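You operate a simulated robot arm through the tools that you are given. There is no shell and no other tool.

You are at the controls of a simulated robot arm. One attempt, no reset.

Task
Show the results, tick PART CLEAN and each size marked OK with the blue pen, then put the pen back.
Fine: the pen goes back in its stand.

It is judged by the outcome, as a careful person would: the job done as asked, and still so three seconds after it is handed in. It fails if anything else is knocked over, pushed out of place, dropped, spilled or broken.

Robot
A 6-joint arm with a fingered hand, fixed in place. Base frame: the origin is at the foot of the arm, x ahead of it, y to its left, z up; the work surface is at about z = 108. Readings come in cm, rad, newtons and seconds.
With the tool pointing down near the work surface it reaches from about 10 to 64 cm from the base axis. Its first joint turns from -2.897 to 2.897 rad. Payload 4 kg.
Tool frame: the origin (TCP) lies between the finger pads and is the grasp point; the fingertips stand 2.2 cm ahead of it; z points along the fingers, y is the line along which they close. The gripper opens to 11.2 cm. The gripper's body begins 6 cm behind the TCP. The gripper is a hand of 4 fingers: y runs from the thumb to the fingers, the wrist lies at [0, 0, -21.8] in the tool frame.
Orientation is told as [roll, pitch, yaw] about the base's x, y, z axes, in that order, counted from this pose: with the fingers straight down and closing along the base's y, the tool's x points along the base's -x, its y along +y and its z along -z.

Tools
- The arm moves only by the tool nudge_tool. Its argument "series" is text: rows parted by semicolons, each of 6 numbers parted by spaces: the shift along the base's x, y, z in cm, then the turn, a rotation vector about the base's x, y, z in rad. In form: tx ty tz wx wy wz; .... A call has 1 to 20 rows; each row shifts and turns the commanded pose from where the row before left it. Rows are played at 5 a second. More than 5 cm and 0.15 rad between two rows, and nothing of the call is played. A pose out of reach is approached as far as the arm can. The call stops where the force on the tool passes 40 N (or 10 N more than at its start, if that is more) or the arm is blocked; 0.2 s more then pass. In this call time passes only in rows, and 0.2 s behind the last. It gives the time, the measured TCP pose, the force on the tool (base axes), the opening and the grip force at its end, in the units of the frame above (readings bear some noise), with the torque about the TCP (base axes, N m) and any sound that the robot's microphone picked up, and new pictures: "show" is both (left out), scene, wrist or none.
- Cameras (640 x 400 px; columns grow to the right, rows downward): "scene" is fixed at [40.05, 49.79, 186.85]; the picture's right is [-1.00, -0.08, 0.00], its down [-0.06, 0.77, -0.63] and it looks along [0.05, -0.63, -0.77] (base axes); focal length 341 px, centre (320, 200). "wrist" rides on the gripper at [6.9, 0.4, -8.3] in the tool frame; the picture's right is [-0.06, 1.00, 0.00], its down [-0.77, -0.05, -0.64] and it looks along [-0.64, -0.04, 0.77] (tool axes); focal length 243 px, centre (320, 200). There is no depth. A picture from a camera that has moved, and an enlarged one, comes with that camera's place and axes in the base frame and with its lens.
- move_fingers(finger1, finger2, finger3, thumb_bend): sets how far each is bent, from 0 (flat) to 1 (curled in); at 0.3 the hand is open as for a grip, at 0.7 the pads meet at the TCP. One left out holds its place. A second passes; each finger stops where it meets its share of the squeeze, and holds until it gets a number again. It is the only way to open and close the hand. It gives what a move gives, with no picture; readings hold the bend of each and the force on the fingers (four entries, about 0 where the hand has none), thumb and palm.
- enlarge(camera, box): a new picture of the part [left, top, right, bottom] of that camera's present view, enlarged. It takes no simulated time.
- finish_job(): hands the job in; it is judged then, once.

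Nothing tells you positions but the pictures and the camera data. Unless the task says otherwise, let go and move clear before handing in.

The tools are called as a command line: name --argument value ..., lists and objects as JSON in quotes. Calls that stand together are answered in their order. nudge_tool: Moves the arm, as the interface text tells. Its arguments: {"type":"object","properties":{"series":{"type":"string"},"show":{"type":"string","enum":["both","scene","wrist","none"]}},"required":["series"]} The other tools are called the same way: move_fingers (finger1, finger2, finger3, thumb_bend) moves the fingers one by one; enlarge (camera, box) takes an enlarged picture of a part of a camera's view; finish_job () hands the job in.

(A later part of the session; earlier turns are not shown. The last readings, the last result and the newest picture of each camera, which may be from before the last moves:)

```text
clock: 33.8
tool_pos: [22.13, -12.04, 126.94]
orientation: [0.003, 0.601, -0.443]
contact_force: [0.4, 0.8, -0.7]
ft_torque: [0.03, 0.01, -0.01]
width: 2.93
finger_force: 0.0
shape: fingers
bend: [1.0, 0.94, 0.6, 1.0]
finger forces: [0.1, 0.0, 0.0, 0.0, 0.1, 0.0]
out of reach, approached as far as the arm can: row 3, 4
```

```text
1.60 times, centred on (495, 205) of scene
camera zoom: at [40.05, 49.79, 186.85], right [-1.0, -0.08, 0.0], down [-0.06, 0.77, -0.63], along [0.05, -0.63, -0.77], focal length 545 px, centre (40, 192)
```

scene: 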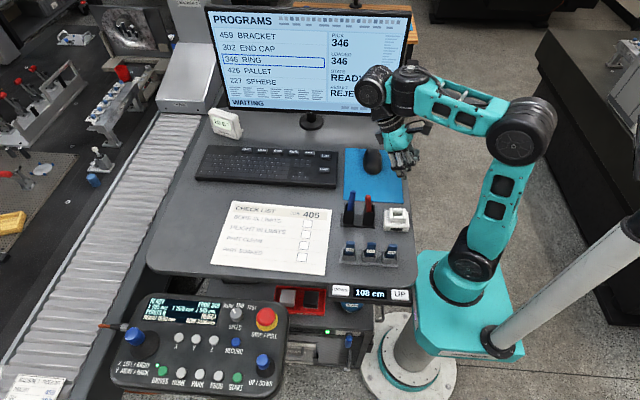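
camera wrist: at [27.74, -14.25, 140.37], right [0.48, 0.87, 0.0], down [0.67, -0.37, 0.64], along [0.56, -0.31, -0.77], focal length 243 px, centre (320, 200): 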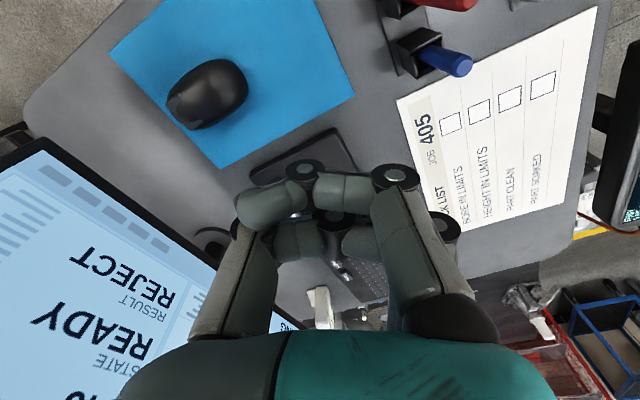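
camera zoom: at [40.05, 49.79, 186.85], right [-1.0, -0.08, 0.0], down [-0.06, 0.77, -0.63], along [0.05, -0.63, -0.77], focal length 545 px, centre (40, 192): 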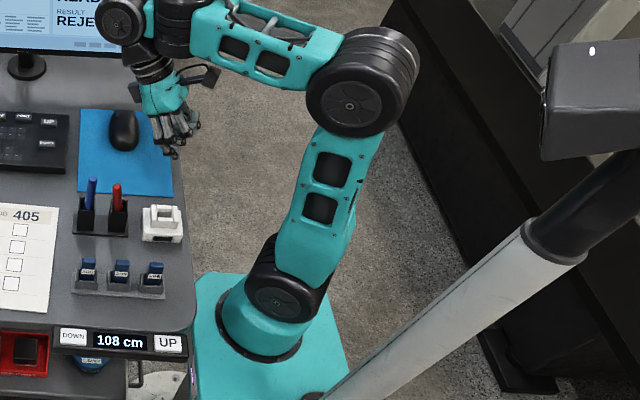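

The wrist has a yaw joint, a pitch joint with a narrow range, then the tool roll. With the hand leaning off the forearm's normal, I can test swinging the lean direction around it with the wrist held fixed.

nudge_tool --series "-0.503 -1.273 -0.017 0.0225 -0.0109 0.148; -0.31 -1.333 -0.051 0.0225 -0.0109 0.148; -0.109 -1.362 -0.084 0.0225 -0.0109 0.148; 0.093 -1.362 -0.115 0.0225 -0.0109 0.148; 0.294 -1.329 -0.143 0.0225 -0.0109 0.148; 0.488 -1.268 -0.168 0.0225 -0.0109 0.148" --show "scene"

enlarge --camera "scene" --box '[345, 50, 465, 180]'

```text
clock: 35.2
tool_pos: [22.33, -19.19, 124.45]
orientation: [0.153, 0.52, 0.527]
contact_force: [-0.3, -1.0, 0.3]
ft_torque: [0.02, 0.02, 0.02]
width: 2.98
finger_force: 0.1
shape: fingers
bend: [1.0, 0.94, 0.6, 1.0]
finger forces: [0.0, 0.1, 0.0, 0.0, 0.0, 0.0]
out of reach, approached as far as the arm can: row 3, 4, 5, 6
```

scene: 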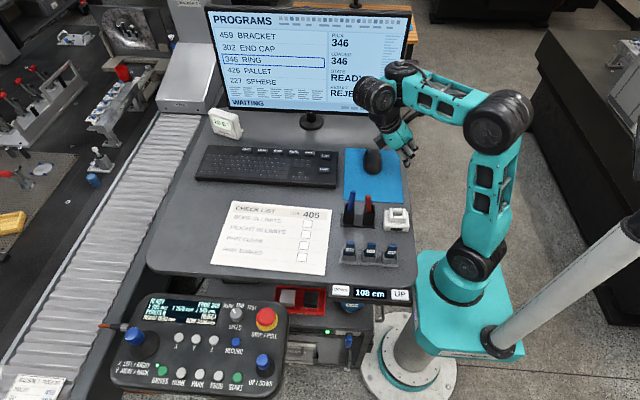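

```text
3.08 times, centred on (405, 115) of scene
camera zoom: at [40.05, 49.79, 186.85], right [-1.0, -0.08, 0.0], down [-0.06, 0.77, -0.63], along [0.05, -0.63, -0.77], focal length 1048 px, centre (58, 462)
```

zoom: 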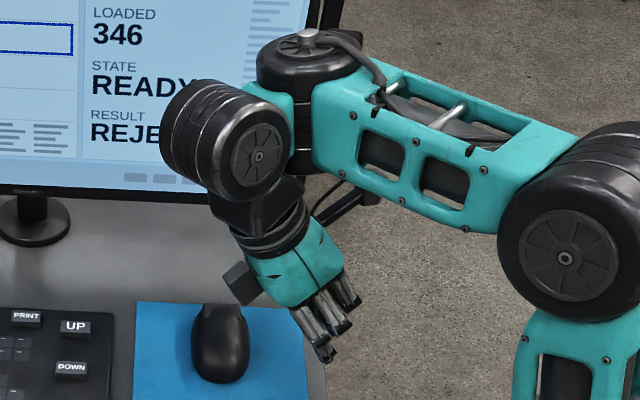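

The yaw joint did swing, but that route won't give reach. A better idea is to have the forearm slope downward before leaning out, by lowering first. I'll reverse these moves back to tool-down.

nudge_tool --series "-0.488 1.268 0.3 -0.0225 0.0109 -0.148; -0.294 1.329 0.3 -0.0225 0.0109 -0.148; -0.093 1.362 0.3 -0.0225 0.0109 -0.148; 0.109 1.362 0.3 -0.0225 0.0109 -0.148; 0.31 1.333 0.3 -0.0225 0.0109 -0.148; 0.503 1.273 0.3 -0.0225 0.0109 -0.148; 2.55 -1.23 0 -0.065 -0.135 0; 2.74 -1.32 0.3 -0.065 -0.135 0; 2.86 -1.38 0.5 -0.065 -0.135 0; 2.93 -1.42 0.7 -0.065 -0.135 0" --show "scene"

```text
clock: 37.4
tool_pos: [33.47, -16.71, 127.89]
orientation: [0.0, 0.0, -0.443]
contact_force: [0.0, 0.1, -0.6]
ft_torque: [0.02, 0.0, 0.02]
width: 2.95
finger_force: 0.1
shape: fingers
bend: [1.0, 0.94, 0.6, 1.0]
finger forces: [0.1, 0.0, 0.0, 0.0, 0.0, 0.0]
```

scene: 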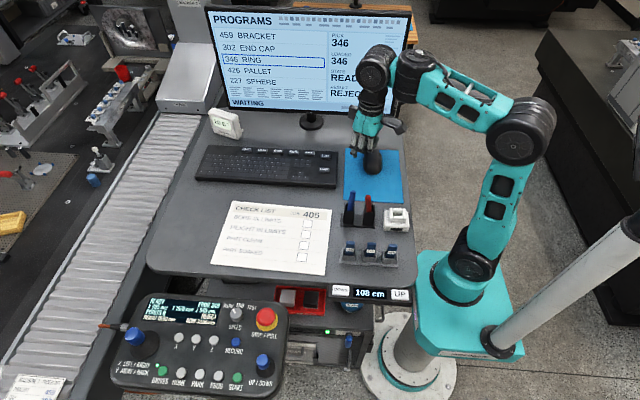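

Back to tool-down cleanly. Now I'll yaw to the camera-outward orientation again while shifting to free desk space, then lower.

nudge_tool --series "0.275 -0.19 0 0 0 -0.15; 0.275 -0.19 0 0 0 -0.15; 0.275 -0.19 0 0 0 -0.15; 0.275 -0.19 0 0 0 -0.15; 0.275 -0.19 0 0 0 -0.15; 0.275 -0.19 0 0 0 -0.15; 0.275 -0.19 0 0 0 -0.15; 0.275 -0.19 0 0 0 -0.15; 0.275 -0.19 0 0 0 -0.15; 0.275 -0.19 0 0 0 -0.15; 0.275 -0.19 0 0 0 -0.15; 0.275 -0.19 0 0 0 -0.15; 0.275 -0.19 0 0 0 -0.15; 0.275 -0.19 0 0 0 -0.15; 0.275 -0.19 0 0 0 -0.15; 0.275 -0.19 0 0 0 -0.15; 0.275 -0.19 0 0 0 -0.15; 0.275 -0.19 0 0 0 -0.15; 0.275 -0.19 0 0 0 -0.15; 0.275 -0.19 0 0 0 -0.15" --show "none"

nudge_tool --series "0 0 -2 0 0 0; 0 0 -2 0 0 0; 0 0 -2 0 0 0; 0 0 -2 0 0 0" --show "both"

```text
clock: 41.6
tool_pos: [39.02, -20.45, 127.77]
orientation: [-0.002, 0.002, 2.837]
contact_force: [-0.2, 0.2, 0.8]
ft_torque: [-0.01, 0.0, 0.03]
width: 2.94
finger_force: 0.1
shape: fingers
bend: [1.0, 0.94, 0.6, 1.0]
finger forces: [0.1, 0.0, 0.0, 0.0, 0.1, 0.1]
```

```text
clock: 42.6
tool_pos: [39.0, -20.27, 119.77]
orientation: [-0.002, 0.003, 2.841]
contact_force: [-0.9, 0.4, 0.1]
ft_torque: [0.04, -0.01, 0.01]
width: 2.96
finger_force: 0.1
shape: fingers
bend: [1.0, 0.94, 0.6, 1.0]
finger forces: [0.0, 0.0, 0.0, 0.0, 0.1, 0.0]
camera wrist: at [45.56, -22.67, 128.22], right [-0.36, -0.93, 0.0], down [-0.72, 0.27, 0.64], along [-0.6, 0.23, -0.77], focal length 243 px, centre (320, 200)
```

scene: 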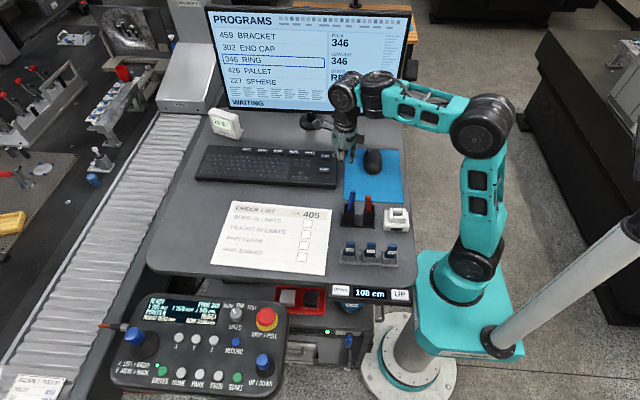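
wrist: 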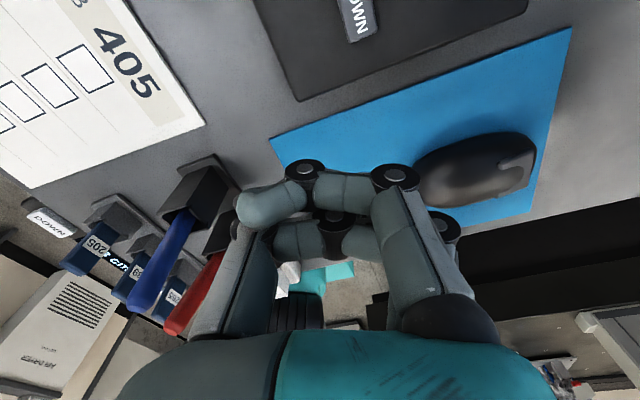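

No limits hit, and the forearm now slopes down. Now I'll tilt outward from here in small steps.

nudge_tool --series "3.1 -1 0.2 -0.0443 -0.1433 0; 3 -0.9 0.5 -0.0443 -0.1433 0; 2.9 -0.9 0.8 -0.0443 -0.1433 0" --show "scene"

```text
clock: 43.4
tool_pos: [47.89, -23.03, 121.33]
orientation: [-0.001, 0.453, 2.839]
contact_force: [0.4, 0.0, 0.2]
ft_torque: [0.01, 0.01, -0.02]
width: 2.94
finger_force: 0.0
shape: fingers
bend: [1.0, 0.94, 0.6, 1.0]
finger forces: [0.0, 0.1, 0.0, 0.0, 0.0, 0.0]
```

scene: 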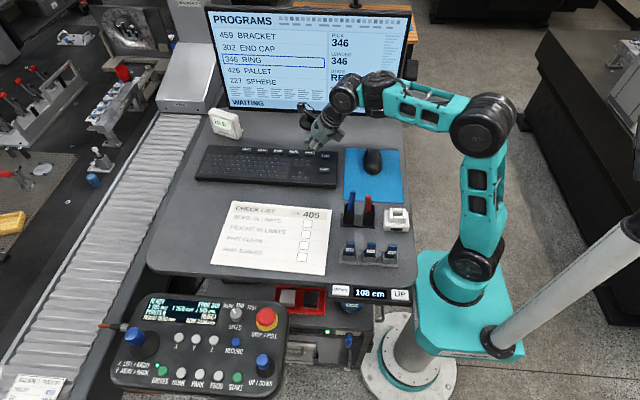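

That works with no limits. I'll continue the tilt to about 0.9 rad.

nudge_tool --series "2.7 -0.85 0.6 -0.0443 -0.1433 0; 2.4 -0.75 0.6 -0.0443 -0.1433 0; 2.1 -0.65 0.6 -0.0443 -0.1433 0" --show "both"

```text
clock: 44.2
tool_pos: [55.18, -25.32, 123.09]
orientation: [-0.002, 0.904, 2.839]
contact_force: [-1.0, 0.3, -0.7]
ft_torque: [-0.03, 0.04, -0.02]
width: 2.92
finger_force: 0.1
shape: fingers
bend: [1.0, 0.94, 0.6, 1.0]
finger forces: [0.1, 0.0, 0.0, 0.0, 0.0, 0.0]
camera wrist: at [52.96, -25.04, 133.84], right [-0.33, -0.94, -0.05], down [-0.92, 0.34, -0.2], along [0.21, -0.02, -0.98], focal length 243 px, centre (320, 200)
```

scene: 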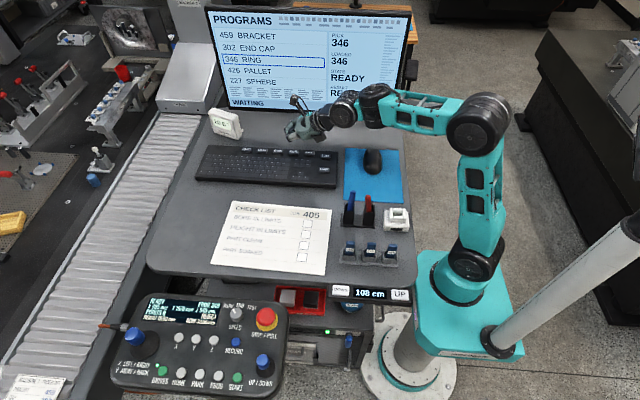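
wrist: 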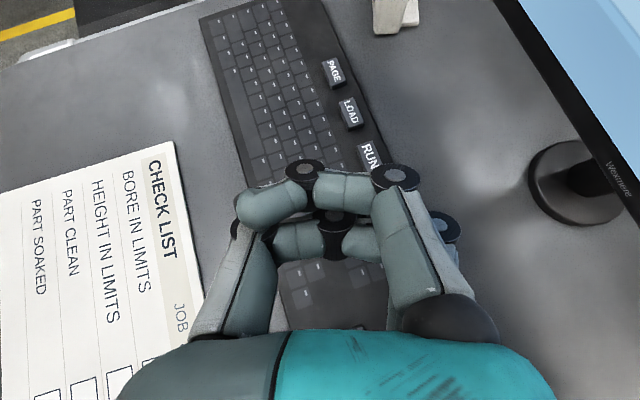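

The hand leans outward with the elbow high. PAGE triangulates to about (70.6, −31.6, 111.2). I'll zoom in on the poking finger from the scene camera.

enlarge --camera "scene" --box '[230, 80, 390, 180]'

enlarge --camera "wrist" --box '[220, 30, 480, 270]'

```text
4.00 times, centred on (310, 130) of scene
camera zoom: at [40.05, 49.79, 186.85], right [-1.0, -0.08, 0.0], down [-0.06, 0.77, -0.63], along [0.05, -0.63, -0.77], focal length 1363 px, centre (360, 480)
```

zoom: 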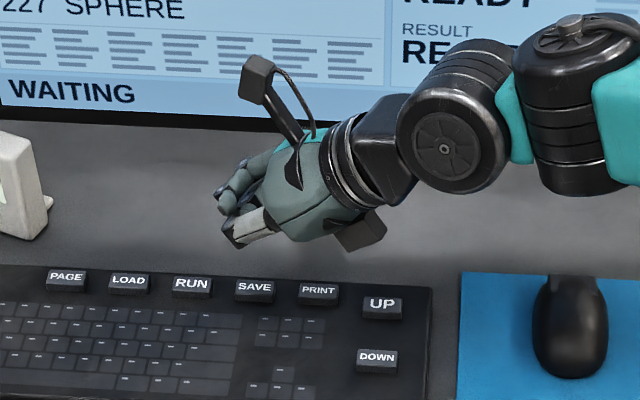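

```text
1.67 times, centred on (350, 150) of wrist
camera zoom: at [52.96, -25.04, 133.84], right [-0.33, -0.94, -0.05], down [-0.92, 0.34, -0.2], along [0.21, -0.02, -0.98], focal length 404 px, centre (270, 283)
```

zoom: 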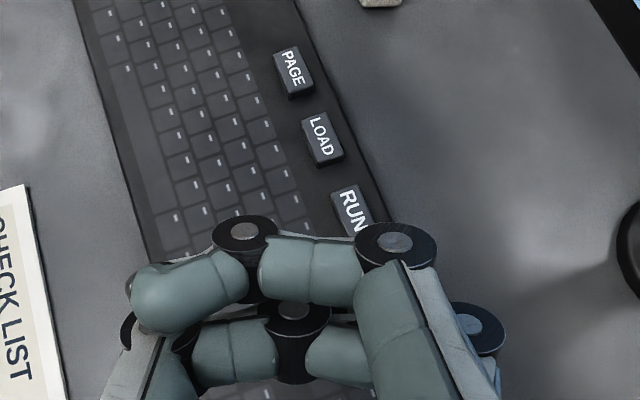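

The finger's tip is hidden in both views, so I'll set finger3 to 0.7 (the pad at the TCP line, a known geometry) and move out to above PAGE.

move_fingers --finger3 0.7

nudge_tool --series "2.5 -0.9 -0.5 0 0 0; 2.5 -0.9 -0.5 0 0 0; 2.5 -0.9 -0.5 0 0 0; 2.5 -0.9 -0.5 0 0 0" --show "both"

enlarge --camera "scene" --box '[190, 80, 350, 180]'

```text
clock: 45.2
tool_pos: [55.15, -25.34, 123.03]
orientation: [-0.001, 0.904, 2.84]
contact_force: [-0.3, -1.1, 0.3]
ft_torque: [-0.01, -0.01, 0.0]
width: 2.93
finger_force: 0.1
shape: fingers
bend: [1.0, 0.94, 0.7, 1.0]
finger forces: [0.0, 0.0, 0.1, 0.0, 0.0, 0.0]
```

```text
clock: 46.2
tool_pos: [65.23, -28.87, 121.08]
orientation: [-0.001, 0.901, 2.838]
contact_force: [0.3, 0.9, 0.0]
ft_torque: [-0.03, -0.01, 0.0]
width: 2.92
finger_force: 0.0
shape: fingers
bend: [1.0, 0.94, 0.7, 1.0]
finger forces: [0.1, 0.1, 0.0, 0.0, 0.1, 0.1]
camera wrist: at [62.97, -28.63, 131.87], right [-0.33, -0.94, -0.05], down [-0.92, 0.34, -0.2], along [0.21, -0.02, -0.98], focal length 243 px, centre (320, 200)
```

scene: 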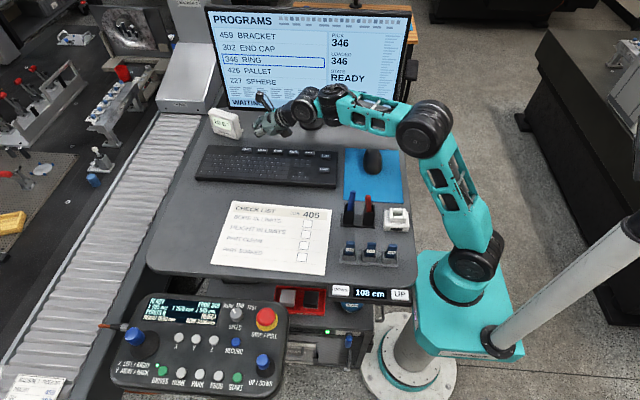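
wrist: 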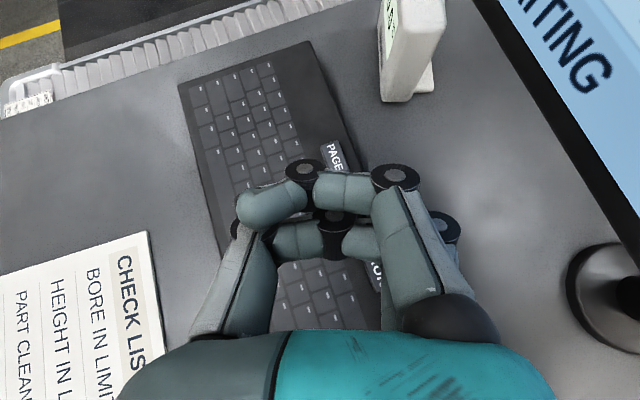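

```text
4.00 times, centred on (270, 130) of scene
camera zoom: at [40.05, 49.79, 186.85], right [-1.0, -0.08, 0.0], down [-0.06, 0.77, -0.63], along [0.05, -0.63, -0.77], focal length 1363 px, centre (520, 480)
```

zoom: 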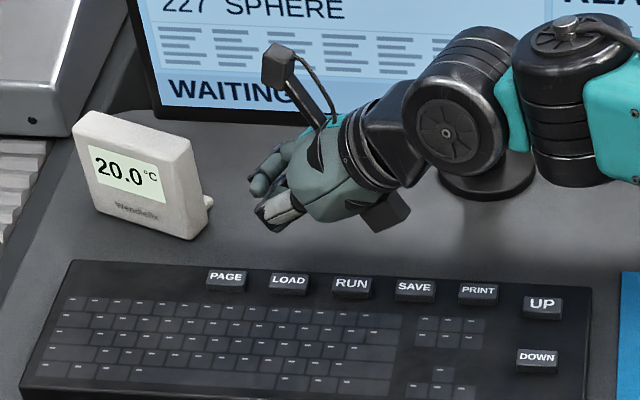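

The elbow stays high and clear of the pens. PAGE again computes to about (70.8, −31.5, 111.2). I'll move right above it.

nudge_tool --series "2 -0.8 -0.5 0 0 0; 2 -0.8 -0.7 0 0 0; 1.6 -0.75 -1 0 0 0" --show "both"

enlarge --camera "scene" --box '[200, 90, 320, 170]'

```text
clock: 47.0
tool_pos: [70.87, -31.32, 118.82]
orientation: [-0.002, 0.903, 2.841]
contact_force: [-0.8, 0.0, 0.3]
ft_torque: [-0.03, -0.05, 0.02]
width: 2.93
finger_force: 0.1
shape: fingers
bend: [1.0, 0.94, 0.7, 1.0]
finger forces: [0.0, 0.1, 0.0, 0.0, 0.0, 0.0]
camera wrist: at [68.61, -31.06, 129.54], right [-0.33, -0.94, -0.05], down [-0.92, 0.34, -0.2], along [0.21, -0.02, -0.98], focal length 243 px, centre (320, 200)
```

scene: 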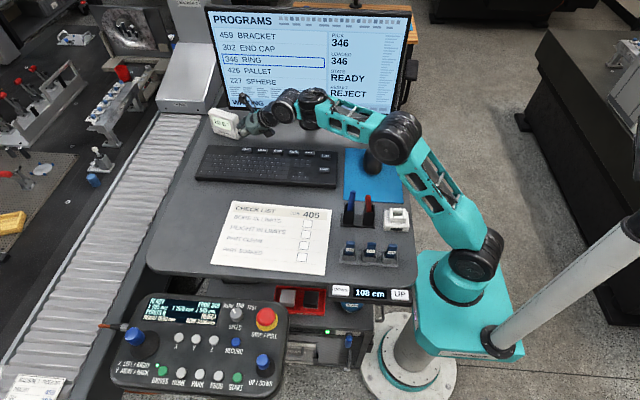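
wrist: 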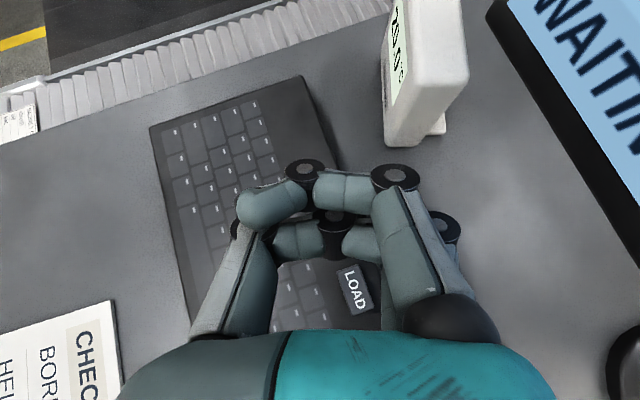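

```text
5.00 times, centred on (260, 130) of scene
camera zoom: at [40.05, 49.79, 186.85], right [-1.0, -0.08, 0.0], down [-0.06, 0.77, -0.63], along [0.05, -0.63, -0.77], focal length 1704 px, centre (620, 550)
```

zoom: 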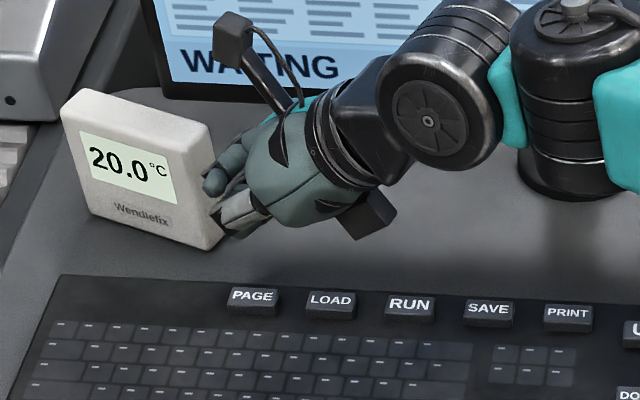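

The elbow is well clear, the thermometer is about 7 cm away, and the finger is above PAGE. I'll descend in small steps watching the force.

nudge_tool --series "0 0 -0.6 0 0 0; 0 0 -0.6 0 0 0; 0 0 -0.6 0 0 0; 0 0 -0.5 0 0 0; 0 0 -0.4 0 0 0" --show "both"

enlarge --camera "scene" --box '[200, 90, 320, 170]'

```text
clock: 48.2
tool_pos: [70.72, -31.37, 116.25]
orientation: [-0.002, 0.902, 2.84]
contact_force: [0.3, 0.7, -0.6]
ft_torque: [-0.01, 0.0, 0.06]
width: 2.94
finger_force: 0.0
shape: fingers
bend: [1.0, 0.94, 0.7, 1.0]
finger forces: [0.0, 0.0, 0.0, 0.0, 0.0, 0.1]
camera wrist: at [68.57, -31.07, 126.89], right [-0.33, -0.94, -0.05], down [-0.92, 0.34, -0.2], along [0.21, -0.02, -0.98], focal length 243 px, centre (320, 200)
```

scene: 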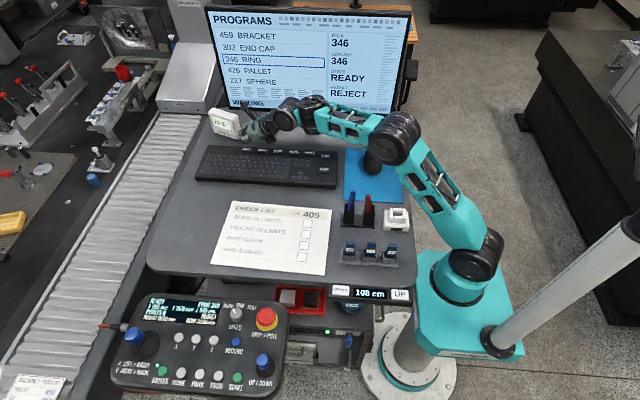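
wrist: 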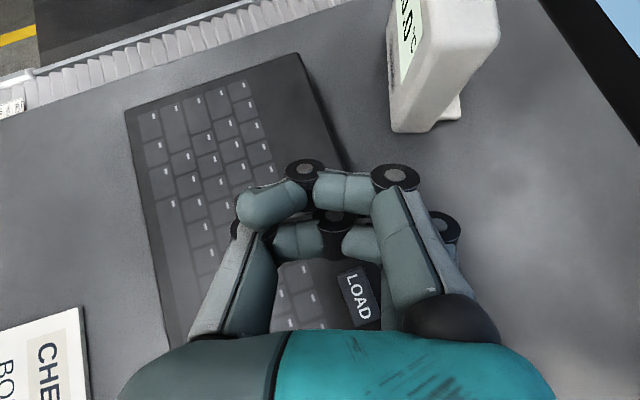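

```text
5.00 times, centred on (260, 130) of scene
camera zoom: at [40.05, 49.79, 186.85], right [-1.0, -0.08, 0.0], down [-0.06, 0.77, -0.63], along [0.05, -0.63, -0.77], focal length 1704 px, centre (620, 550)
```

zoom: 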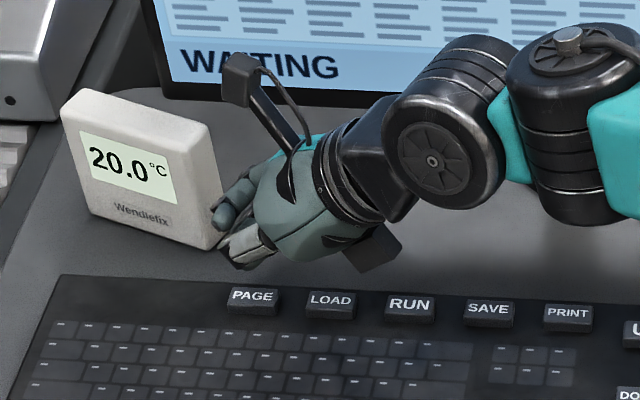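

I'll zoom tightly to identify the actual fingertip.

enlarge --camera "scene" --box '[235, 120, 285, 155]'

enlarge --camera "wrist" --box '[220, 150, 470, 330]'

```text
11.43 times, centred on (260, 138) of scene
camera zoom: at [40.05, 49.79, 186.85], right [-1.0, -0.08, 0.0], down [-0.06, 0.77, -0.63], along [0.05, -0.63, -0.77], focal length 3894 px, centre (1006, 914)
```

zoom: 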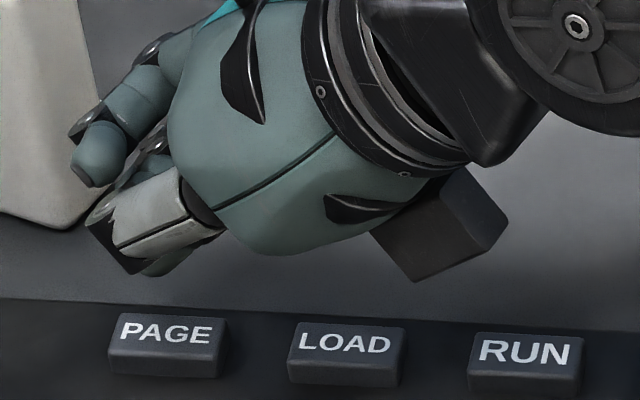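

```text
2.22 times, centred on (345, 240) of wrist
camera zoom: at [68.57, -31.07, 126.89], right [-0.33, -0.94, -0.05], down [-0.92, 0.34, -0.2], along [0.21, -0.02, -0.98], focal length 539 px, centre (264, 111)
```

zoom: 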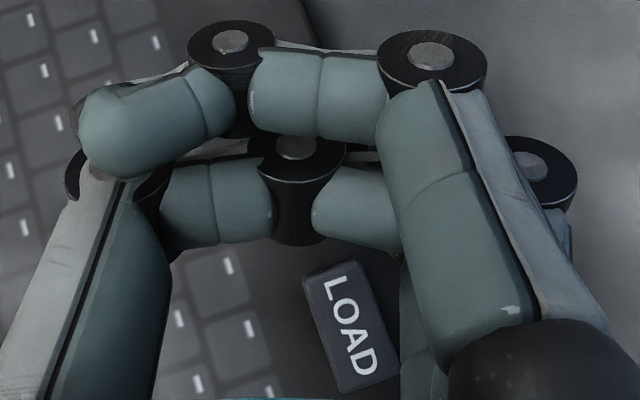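

The lowest visible bit under the thumb matches the predicted finger3 tip, right above PAGE. I'll keep descending in small steps.

nudge_tool --series "0 0 -0.4 0 0 0; 0 0 -0.4 0 0 0; 0 0 -0.3 0 0 0" --show "scene"

enlarge --camera "scene" --box '[235, 120, 285, 155]'

```text
clock: 49.0
tool_pos: [70.84, -31.31, 114.97]
orientation: [-0.003, 0.902, 2.841]
contact_force: [-0.1, -0.2, 0.2]
ft_torque: [0.01, -0.02, -0.01]
width: 2.91
finger_force: 0.1
shape: fingers
bend: [1.0, 0.94, 0.7, 1.0]
finger forces: [0.0, 0.0, 0.0, 0.1, 0.1, 0.0]
```

scene: 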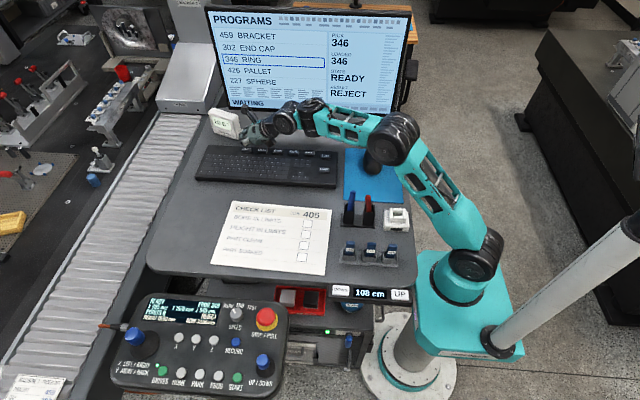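

```text
11.43 times, centred on (260, 138) of scene
camera zoom: at [40.05, 49.79, 186.85], right [-1.0, -0.08, 0.0], down [-0.06, 0.77, -0.63], along [0.05, -0.63, -0.77], focal length 3894 px, centre (1006, 914)
```

zoom: 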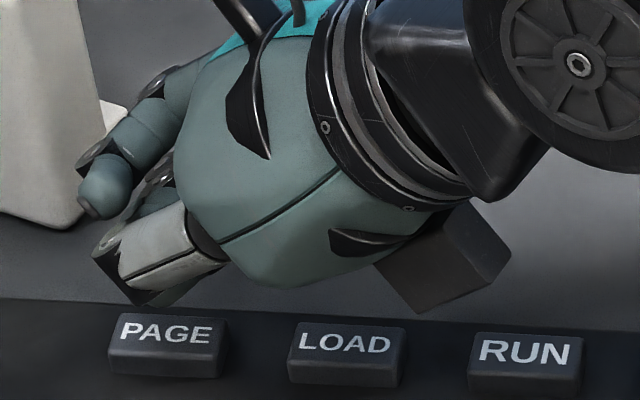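

nudge_tool --series "0 0 -0.3 0 0 0; 0 0 -0.3 0 0 0" --show "scene"

enlarge --camera "scene" --box '[235, 120, 285, 155]'

```text
clock: 49.6
tool_pos: [70.84, -31.32, 114.44]
orientation: [-0.002, 0.903, 2.838]
contact_force: [-0.2, 0.6, -0.8]
ft_torque: [-0.02, 0.01, 0.0]
width: 2.93
finger_force: 0.1
shape: fingers
bend: [1.0, 0.94, 0.7, 1.0]
finger forces: [0.1, 0.1, 0.0, 0.0, 0.0, 0.1]
```

scene: 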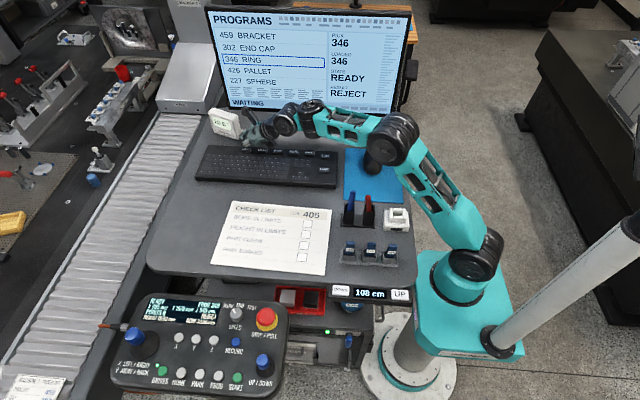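

```text
11.43 times, centred on (260, 138) of scene
camera zoom: at [40.05, 49.79, 186.85], right [-1.0, -0.08, 0.0], down [-0.06, 0.77, -0.63], along [0.05, -0.63, -0.77], focal length 3894 px, centre (1006, 914)
```

zoom: 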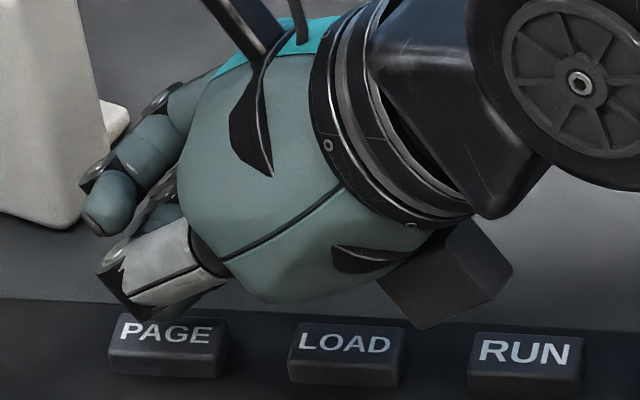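

nudge_tool --series "0 0 -0.3 0 0 0; 0 0 -0.3 0 0 0" --show "scene"

enlarge --camera "scene" --box '[235, 120, 285, 155]'

```text
clock: 50.2
tool_pos: [70.8, -31.49, 113.84]
orientation: [-0.001, 0.904, 2.84]
contact_force: [0.3, 0.1, 2.4]
ft_torque: [-0.02, 0.0, -0.01]
width: 2.92
finger_force: 0.9
shape: fingers
bend: [1.0, 0.94, 0.7, 1.0]
finger forces: [0.0, 0.0, 1.9, 0.0, 0.1, 0.0]
heard: click
```

scene: 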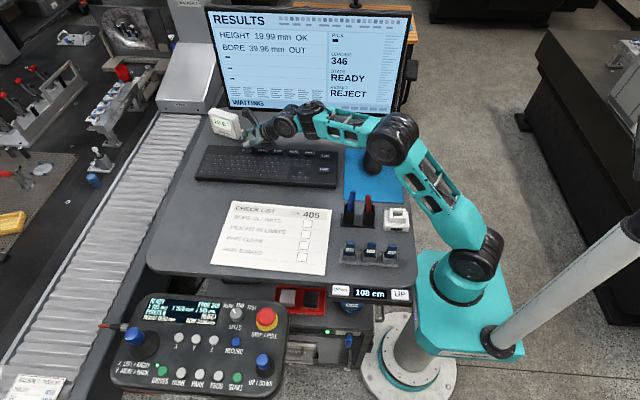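

```text
11.43 times, centred on (260, 138) of scene
camera zoom: at [40.05, 49.79, 186.85], right [-1.0, -0.08, 0.0], down [-0.06, 0.77, -0.63], along [0.05, -0.63, -0.77], focal length 3894 px, centre (1006, 914)
```

zoom: 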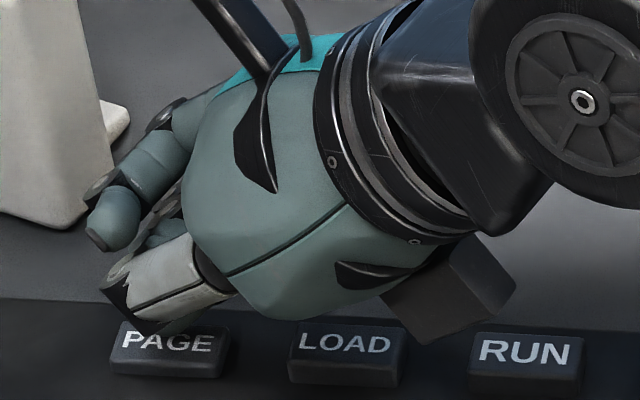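

Click: the monitor now shows RESULTS. HEIGHT appears OK and BORE OUT, so I'll read it enlarged to confirm and lift straight up off the key.

enlarge --camera "scene" --box '[200, 5, 400, 115]'

nudge_tool --series "0 0 0.6 0 0 0; 0 0 1 0 0 0; 0 0 1.2 0 0 0; 0 0 1.2 0 0 0; 0 0 1.2 0 0 0" --show "scene"

```text
3.20 times, centred on (300, 60) of scene
camera zoom: at [40.05, 49.79, 186.85], right [-1.0, -0.08, 0.0], down [-0.06, 0.77, -0.63], along [0.05, -0.63, -0.77], focal length 1090 px, centre (384, 648)
```

zoom: 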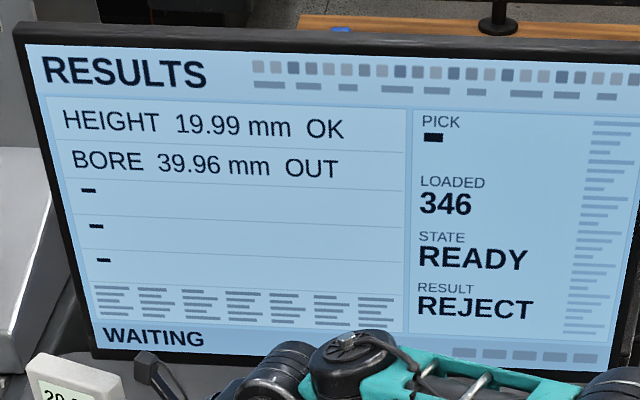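

```text
clock: 51.4
tool_pos: [70.81, -31.44, 119.15]
orientation: [-0.001, 0.902, 2.84]
contact_force: [0.2, 0.1, 0.5]
ft_torque: [0.0, 0.0, 0.02]
width: 2.92
finger_force: 0.0
shape: fingers
bend: [1.0, 0.94, 0.7, 1.0]
finger forces: [0.0, 0.0, 0.0, 0.0, 0.0, 0.0]
```

scene: 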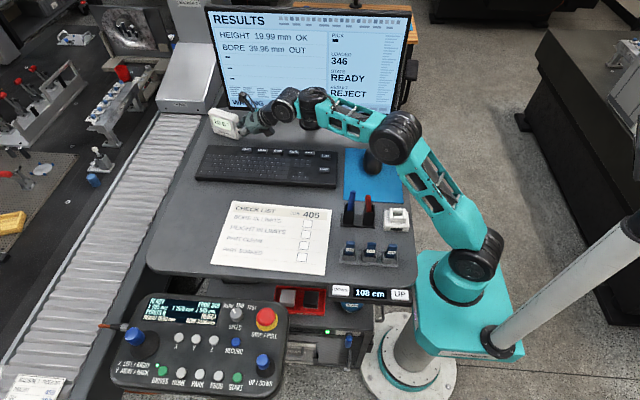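

Confirmed: HEIGHT 19.99 OK, BORE 39.96 OUT. So the ticks go on HEIGHT IN LIMITS and PART CLEAN only. I'll retrace the path back to tool-down in free space.

nudge_tool --series "-3.12 1.22 0.8 0 0 0; -3.12 1.22 0.8 0 0 0; -3.12 1.22 0.8 0 0 0; -3.12 1.22 0.8 0 0 0; -3.12 1.22 0.8 0 0 0; -2.1 0.65 -0.4 0.0443 0.1433 0; -2.4 0.75 -0.4 0.0443 0.1433 0; -2.7 0.85 -0.4 0.0443 0.1433 0; -2.9 0.9 -0.4 0.0443 0.1433 0; -3 0.9 -0.2 0.0443 0.1433 0; -3.1 1 0 0.0444 0.1440 0; 0 0 1.5 0 0 0; 0 0 2 0 0 0; 0 0 2 0 0 0" --show "both"

```text
clock: 54.4
tool_pos: [39.01, -20.15, 126.85]
orientation: [-0.001, 0.001, 2.842]
contact_force: [0.3, -0.5, -0.8]
ft_torque: [0.0, 0.02, 0.0]
width: 2.95
finger_force: 0.1
shape: fingers
bend: [1.0, 0.94, 0.7, 1.0]
finger forces: [0.1, 0.0, 0.1, 0.0, 0.1, 0.1]
camera wrist: at [45.55, -22.54, 135.22], right [-0.36, -0.93, 0.0], down [-0.72, 0.27, 0.64], along [-0.6, 0.23, -0.77], focal length 243 px, centre (320, 200)
```

scene: 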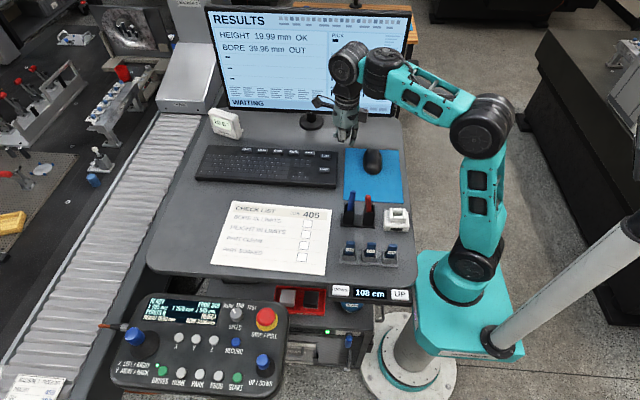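
wrist: 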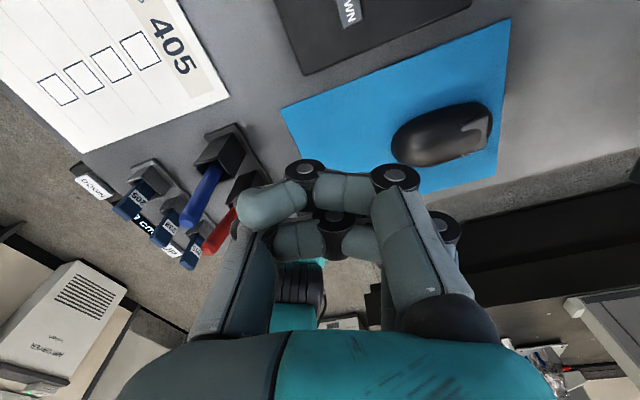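

Next I'll straighten the yaw, raise, open the hand, and get a good look at the blue pen.

nudge_tool --series "0.5 1 1.5 0 0 0.1; 0.5 2 1.5 0 0 0.1; 0.5 2.5 1.5 0 0 0.1; 0.5 2.5 1.5 0 0 0; 0.5 2.5 1 0 0 0" --show "none"

move_fingers --finger1 0.3 --finger2 0.3 --finger3 0.3

move_fingers --thumb_bend 0.3

nudge_tool --series "0 0 0 0 0 0" --show "both"

enlarge --camera "wrist" --box '[180, 40, 480, 260]'

enlarge --camera "scene" --box '[310, 170, 410, 240]'

```text
clock: 55.6
tool_pos: [41.37, -9.77, 133.8]
orientation: [-0.002, 0.002, 3.143]
contact_force: [-0.5, -0.2, -0.4]
ft_torque: [0.01, -0.03, -0.03]
width: 2.96
finger_force: 0.1
shape: fingers
bend: [1.0, 0.94, 0.7, 1.0]
finger forces: [0.2, 0.1, 0.1, 0.0, 0.0, 0.0]
```

```text
clock: 56.6
tool_pos: [41.4, -9.88, 133.84]
orientation: [-0.004, 0.002, 3.14]
contact_force: [0.2, 0.1, 0.0]
ft_torque: [0.0, 0.02, 0.0]
width: 4.11
finger_force: 0.1
shape: fingers
bend: [0.3, 0.3, 0.3, 1.0]
finger forces: [0.0, 0.1, 0.0, 0.0, 0.0, 0.1]
```

```text
clock: 57.6
tool_pos: [41.33, -9.7, 133.77]
orientation: [-0.002, 0.002, 3.143]
contact_force: [0.1, -0.1, -0.1]
ft_torque: [0.0, 0.04, 0.02]
width: 11.26
finger_force: 0.1
shape: fingers
bend: [0.3, 0.3, 0.3, 0.3]
finger forces: [0.0, 0.1, 0.0, 0.1, 0.1, 0.1]
```

```text
clock: 58.0
tool_pos: [41.55, -9.81, 133.75]
orientation: [-0.001, 0.001, 3.14]
contact_force: [0.0, 0.3, -0.1]
ft_torque: [0.01, -0.01, -0.01]
width: 11.29
finger_force: 0.1
shape: fingers
bend: [0.3, 0.3, 0.3, 0.3]
finger forces: [0.0, 0.0, 0.0, 0.0, 0.0, 0.1]
camera wrist: at [48.41, -10.15, 142.2], right [-0.06, -1.0, 0.0], down [-0.77, 0.05, 0.64], along [-0.64, 0.04, -0.77], focal length 243 px, centre (320, 200)
```

scene: 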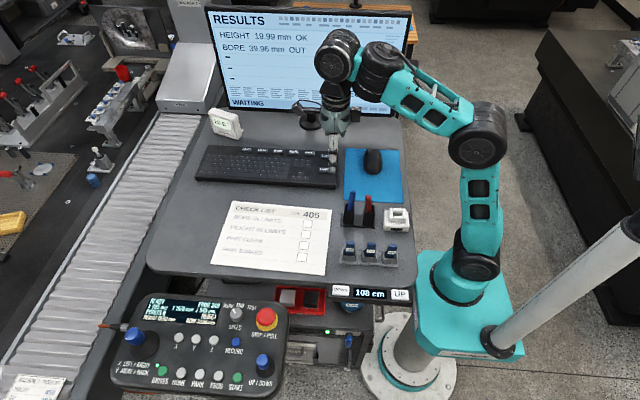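
wrist: 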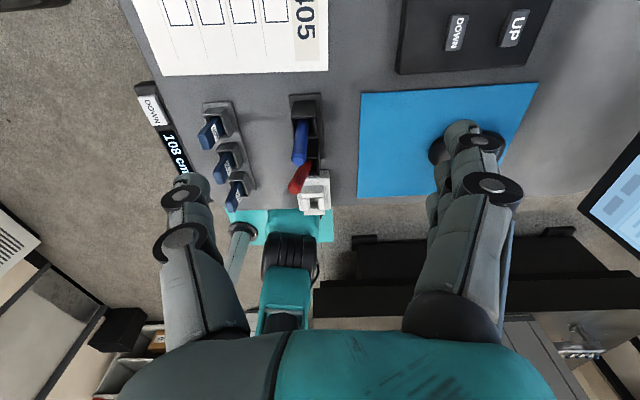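

```text
1.82 times, centred on (330, 150) of wrist
camera zoom: at [48.41, -10.15, 142.2], right [-0.06, -1.0, 0.0], down [-0.77, 0.05, 0.64], along [-0.64, 0.04, -0.77], focal length 441 px, centre (302, 291)
```

zoom: 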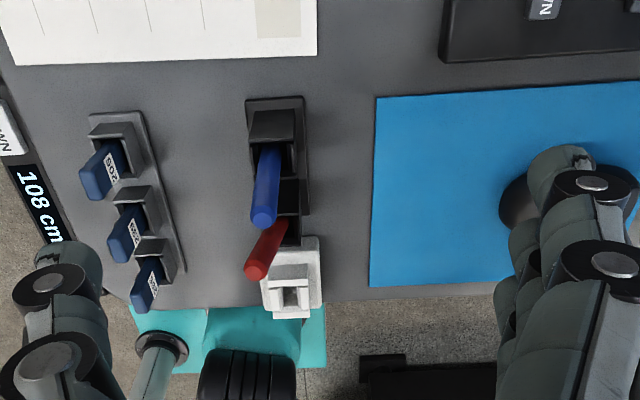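

```text
5.71 times, centred on (360, 205) of scene
camera zoom: at [40.05, 49.79, 186.85], right [-1.0, -0.08, 0.0], down [-0.06, 0.77, -0.63], along [0.05, -0.63, -0.77], focal length 1947 px, centre (91, 171)
```

zoom: 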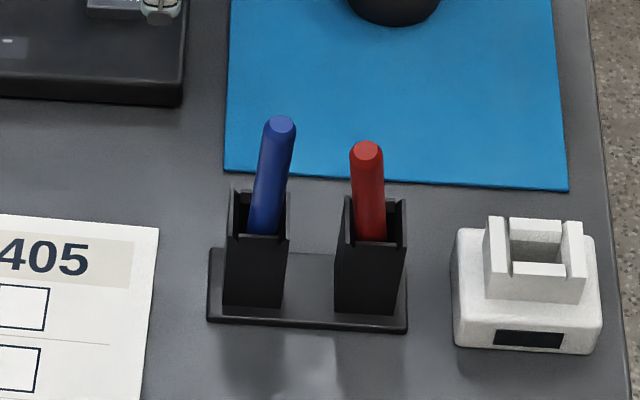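

The blue pen's top is at about (36.2, −7.3, 121.4), and it leans only ~3°. I'll come directly above it with the hand open, then check alignment.

nudge_tool --series "-1.75 0.9 -1 0 0 0; -1.75 0.9 -1 0 0 0; -1.7 0.75 -1 0 0 0; 0 0 -1.5 0 0 0; 0 0 -1.5 0 0 0" --show "both"

enlarge --camera "wrist" --box '[180, 90, 480, 290]'

enlarge --camera "scene" --box '[310, 130, 420, 230]'

```text
clock: 59.2
tool_pos: [36.21, -7.17, 127.84]
orientation: [0.002, 0.001, 3.14]
contact_force: [-0.8, 0.3, 0.5]
ft_torque: [-0.01, -0.02, 0.02]
width: 11.26
finger_force: 0.1
shape: fingers
bend: [0.3, 0.3, 0.3, 0.3]
finger forces: [0.0, 0.1, 0.0, 0.0, 0.0, 0.0]
camera wrist: at [43.19, -7.56, 136.26], right [-0.06, -1.0, 0.0], down [-0.77, 0.05, 0.64], along [-0.64, 0.04, -0.77], focal length 243 px, centre (320, 200)
```

scene: 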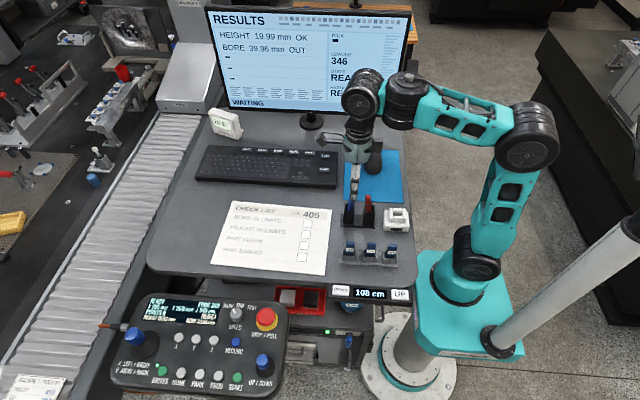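
wrist: 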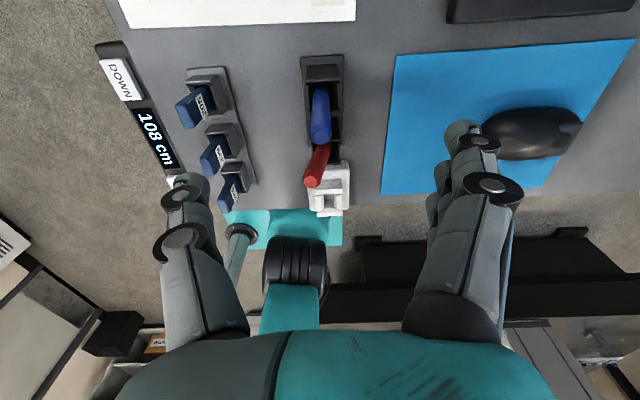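

```text
2.00 times, centred on (330, 190) of wrist
camera zoom: at [43.19, -7.56, 136.26], right [-0.06, -1.0, 0.0], down [-0.77, 0.05, 0.64], along [-0.64, 0.04, -0.77], focal length 485 px, centre (300, 220)
```

zoom: 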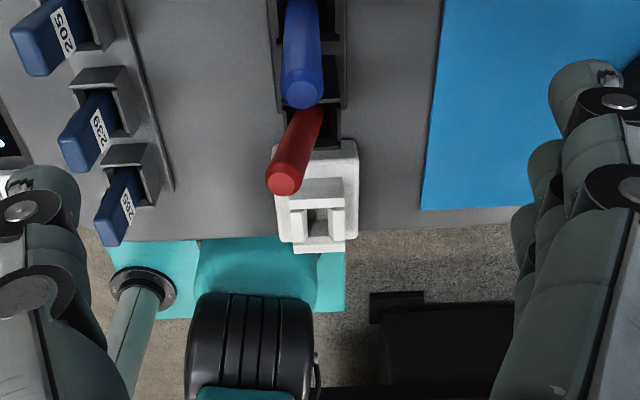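

```text
4.00 times, centred on (365, 180) of scene
camera zoom: at [40.05, 49.79, 186.85], right [-1.0, -0.08, 0.0], down [-0.06, 0.77, -0.63], along [0.05, -0.63, -0.77], focal length 1363 px, centre (140, 280)
```

zoom: 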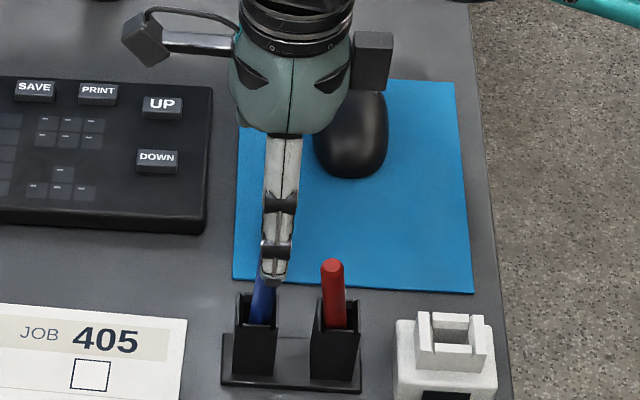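

Alignment agrees: the pen is at (36.25, −7.2), right under the TCP, and the red pen leans away. I'll descend to grasp height.

nudge_tool --series "0 0 -2 0 0 0; 0 0 -2 0 0 0; 0 0 -2 0 0 0; 0 0 -1.5 0 0 0; 0 0 -1.1 0 0 0; 0 0 -1 0 0 0" --show "both"

enlarge --camera "wrist" --box '[180, 90, 480, 290]'

```text
clock: 60.6
tool_pos: [36.21, -7.09, 118.28]
orientation: [0.001, 0.002, 3.143]
contact_force: [-0.2, -0.1, 0.1]
ft_torque: [0.0, 0.01, 0.01]
width: 11.26
finger_force: 0.0
shape: fingers
bend: [0.3, 0.3, 0.3, 0.3]
finger forces: [0.0, 0.0, 0.0, 0.0, 0.0, 0.0]
camera wrist: at [43.25, -7.48, 126.64], right [-0.06, -1.0, 0.0], down [-0.77, 0.05, 0.64], along [-0.64, 0.04, -0.77], focal length 243 px, centre (320, 200)
```

scene: 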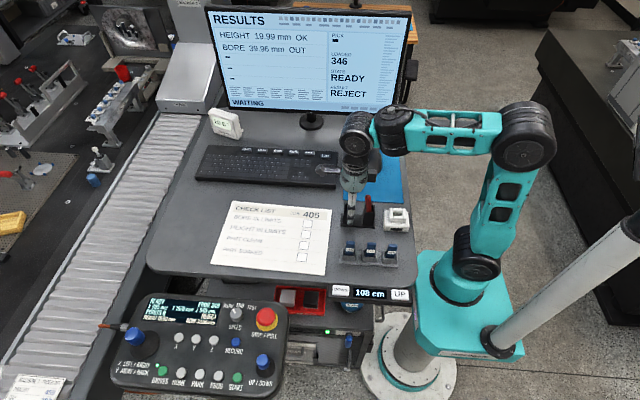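
wrist: 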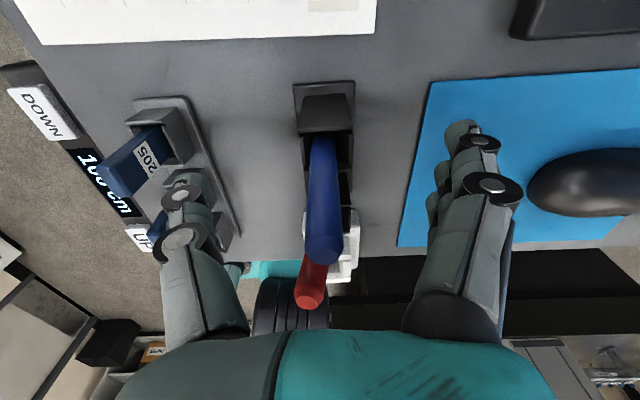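

```text
2.00 times, centred on (330, 190) of wrist
camera zoom: at [43.25, -7.48, 126.64], right [-0.06, -1.0, 0.0], down [-0.77, 0.05, 0.64], along [-0.64, 0.04, -0.77], focal length 485 px, centre (300, 220)
```

zoom: 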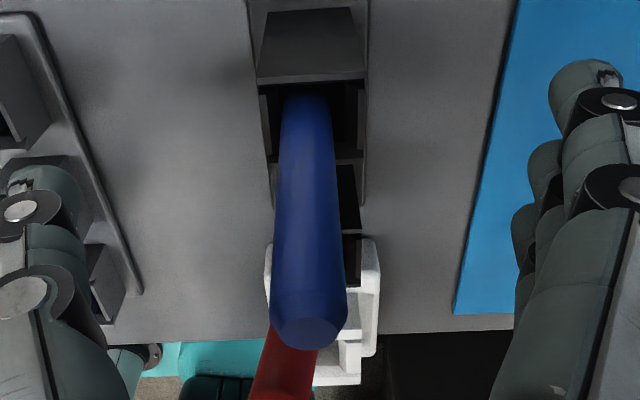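

The pen (about 1.4 cm thick) is centred between the thumb and finger2. I'll close those two on it.

move_fingers --finger2 0.8 --thumb_bend 0.8

nudge_tool --series "0 0 0 0 0 0" --show "both"

enlarge --camera "wrist" --box '[180, 90, 480, 290]'

```text
clock: 61.6
tool_pos: [36.44, -7.2, 118.18]
orientation: [-0.001, 0.001, 3.139]
contact_force: [-0.5, -1.5, -0.3]
ft_torque: [-0.09, -0.01, 0.04]
width: 5.71
finger_force: 8.9
shape: fingers
bend: [0.3, 0.69, 0.3, 0.72]
finger forces: [0.0, 9.8, 0.0, 0.0, 8.4, 0.1]
```

```text
clock: 62.0
tool_pos: [36.26, -7.11, 118.17]
orientation: [0.0, 0.003, 3.142]
contact_force: [-0.3, -1.0, 0.0]
ft_torque: [-0.11, 0.02, 0.03]
width: 5.7
finger_force: 9.5
shape: fingers
bend: [0.3, 0.69, 0.3, 0.72]
finger forces: [0.0, 9.8, 0.1, 0.0, 8.4, 0.0]
camera wrist: at [43.25, -7.49, 126.64], right [-0.06, -1.0, 0.0], down [-0.77, 0.05, 0.64], along [-0.64, 0.04, -0.77], focal length 243 px, centre (320, 200)
```

scene: 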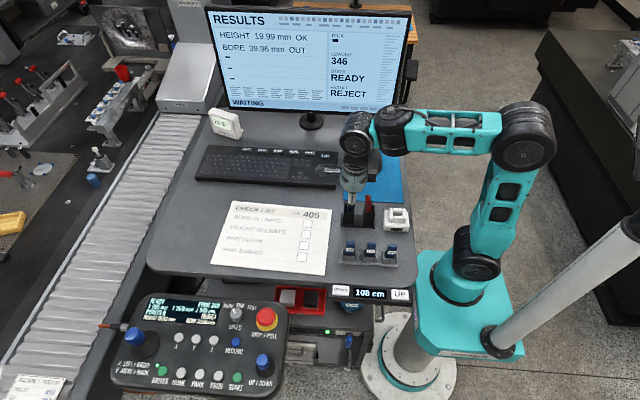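
wrist: 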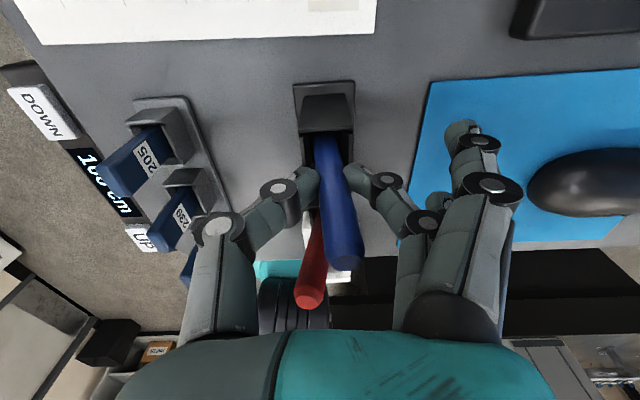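

```text
2.00 times, centred on (330, 190) of wrist
camera zoom: at [43.25, -7.49, 126.64], right [-0.06, -1.0, 0.0], down [-0.77, 0.05, 0.64], along [-0.64, 0.04, -0.77], focal length 485 px, centre (300, 220)
```

zoom: 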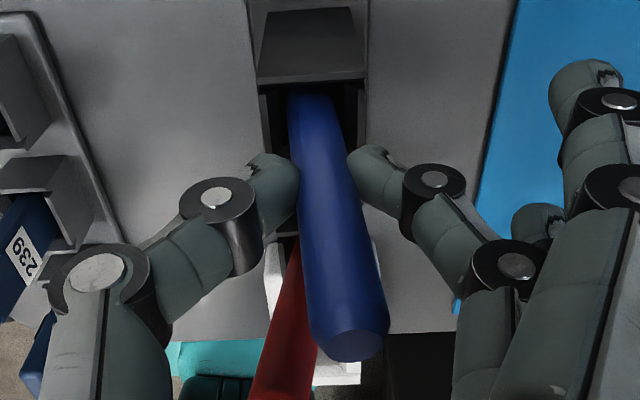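

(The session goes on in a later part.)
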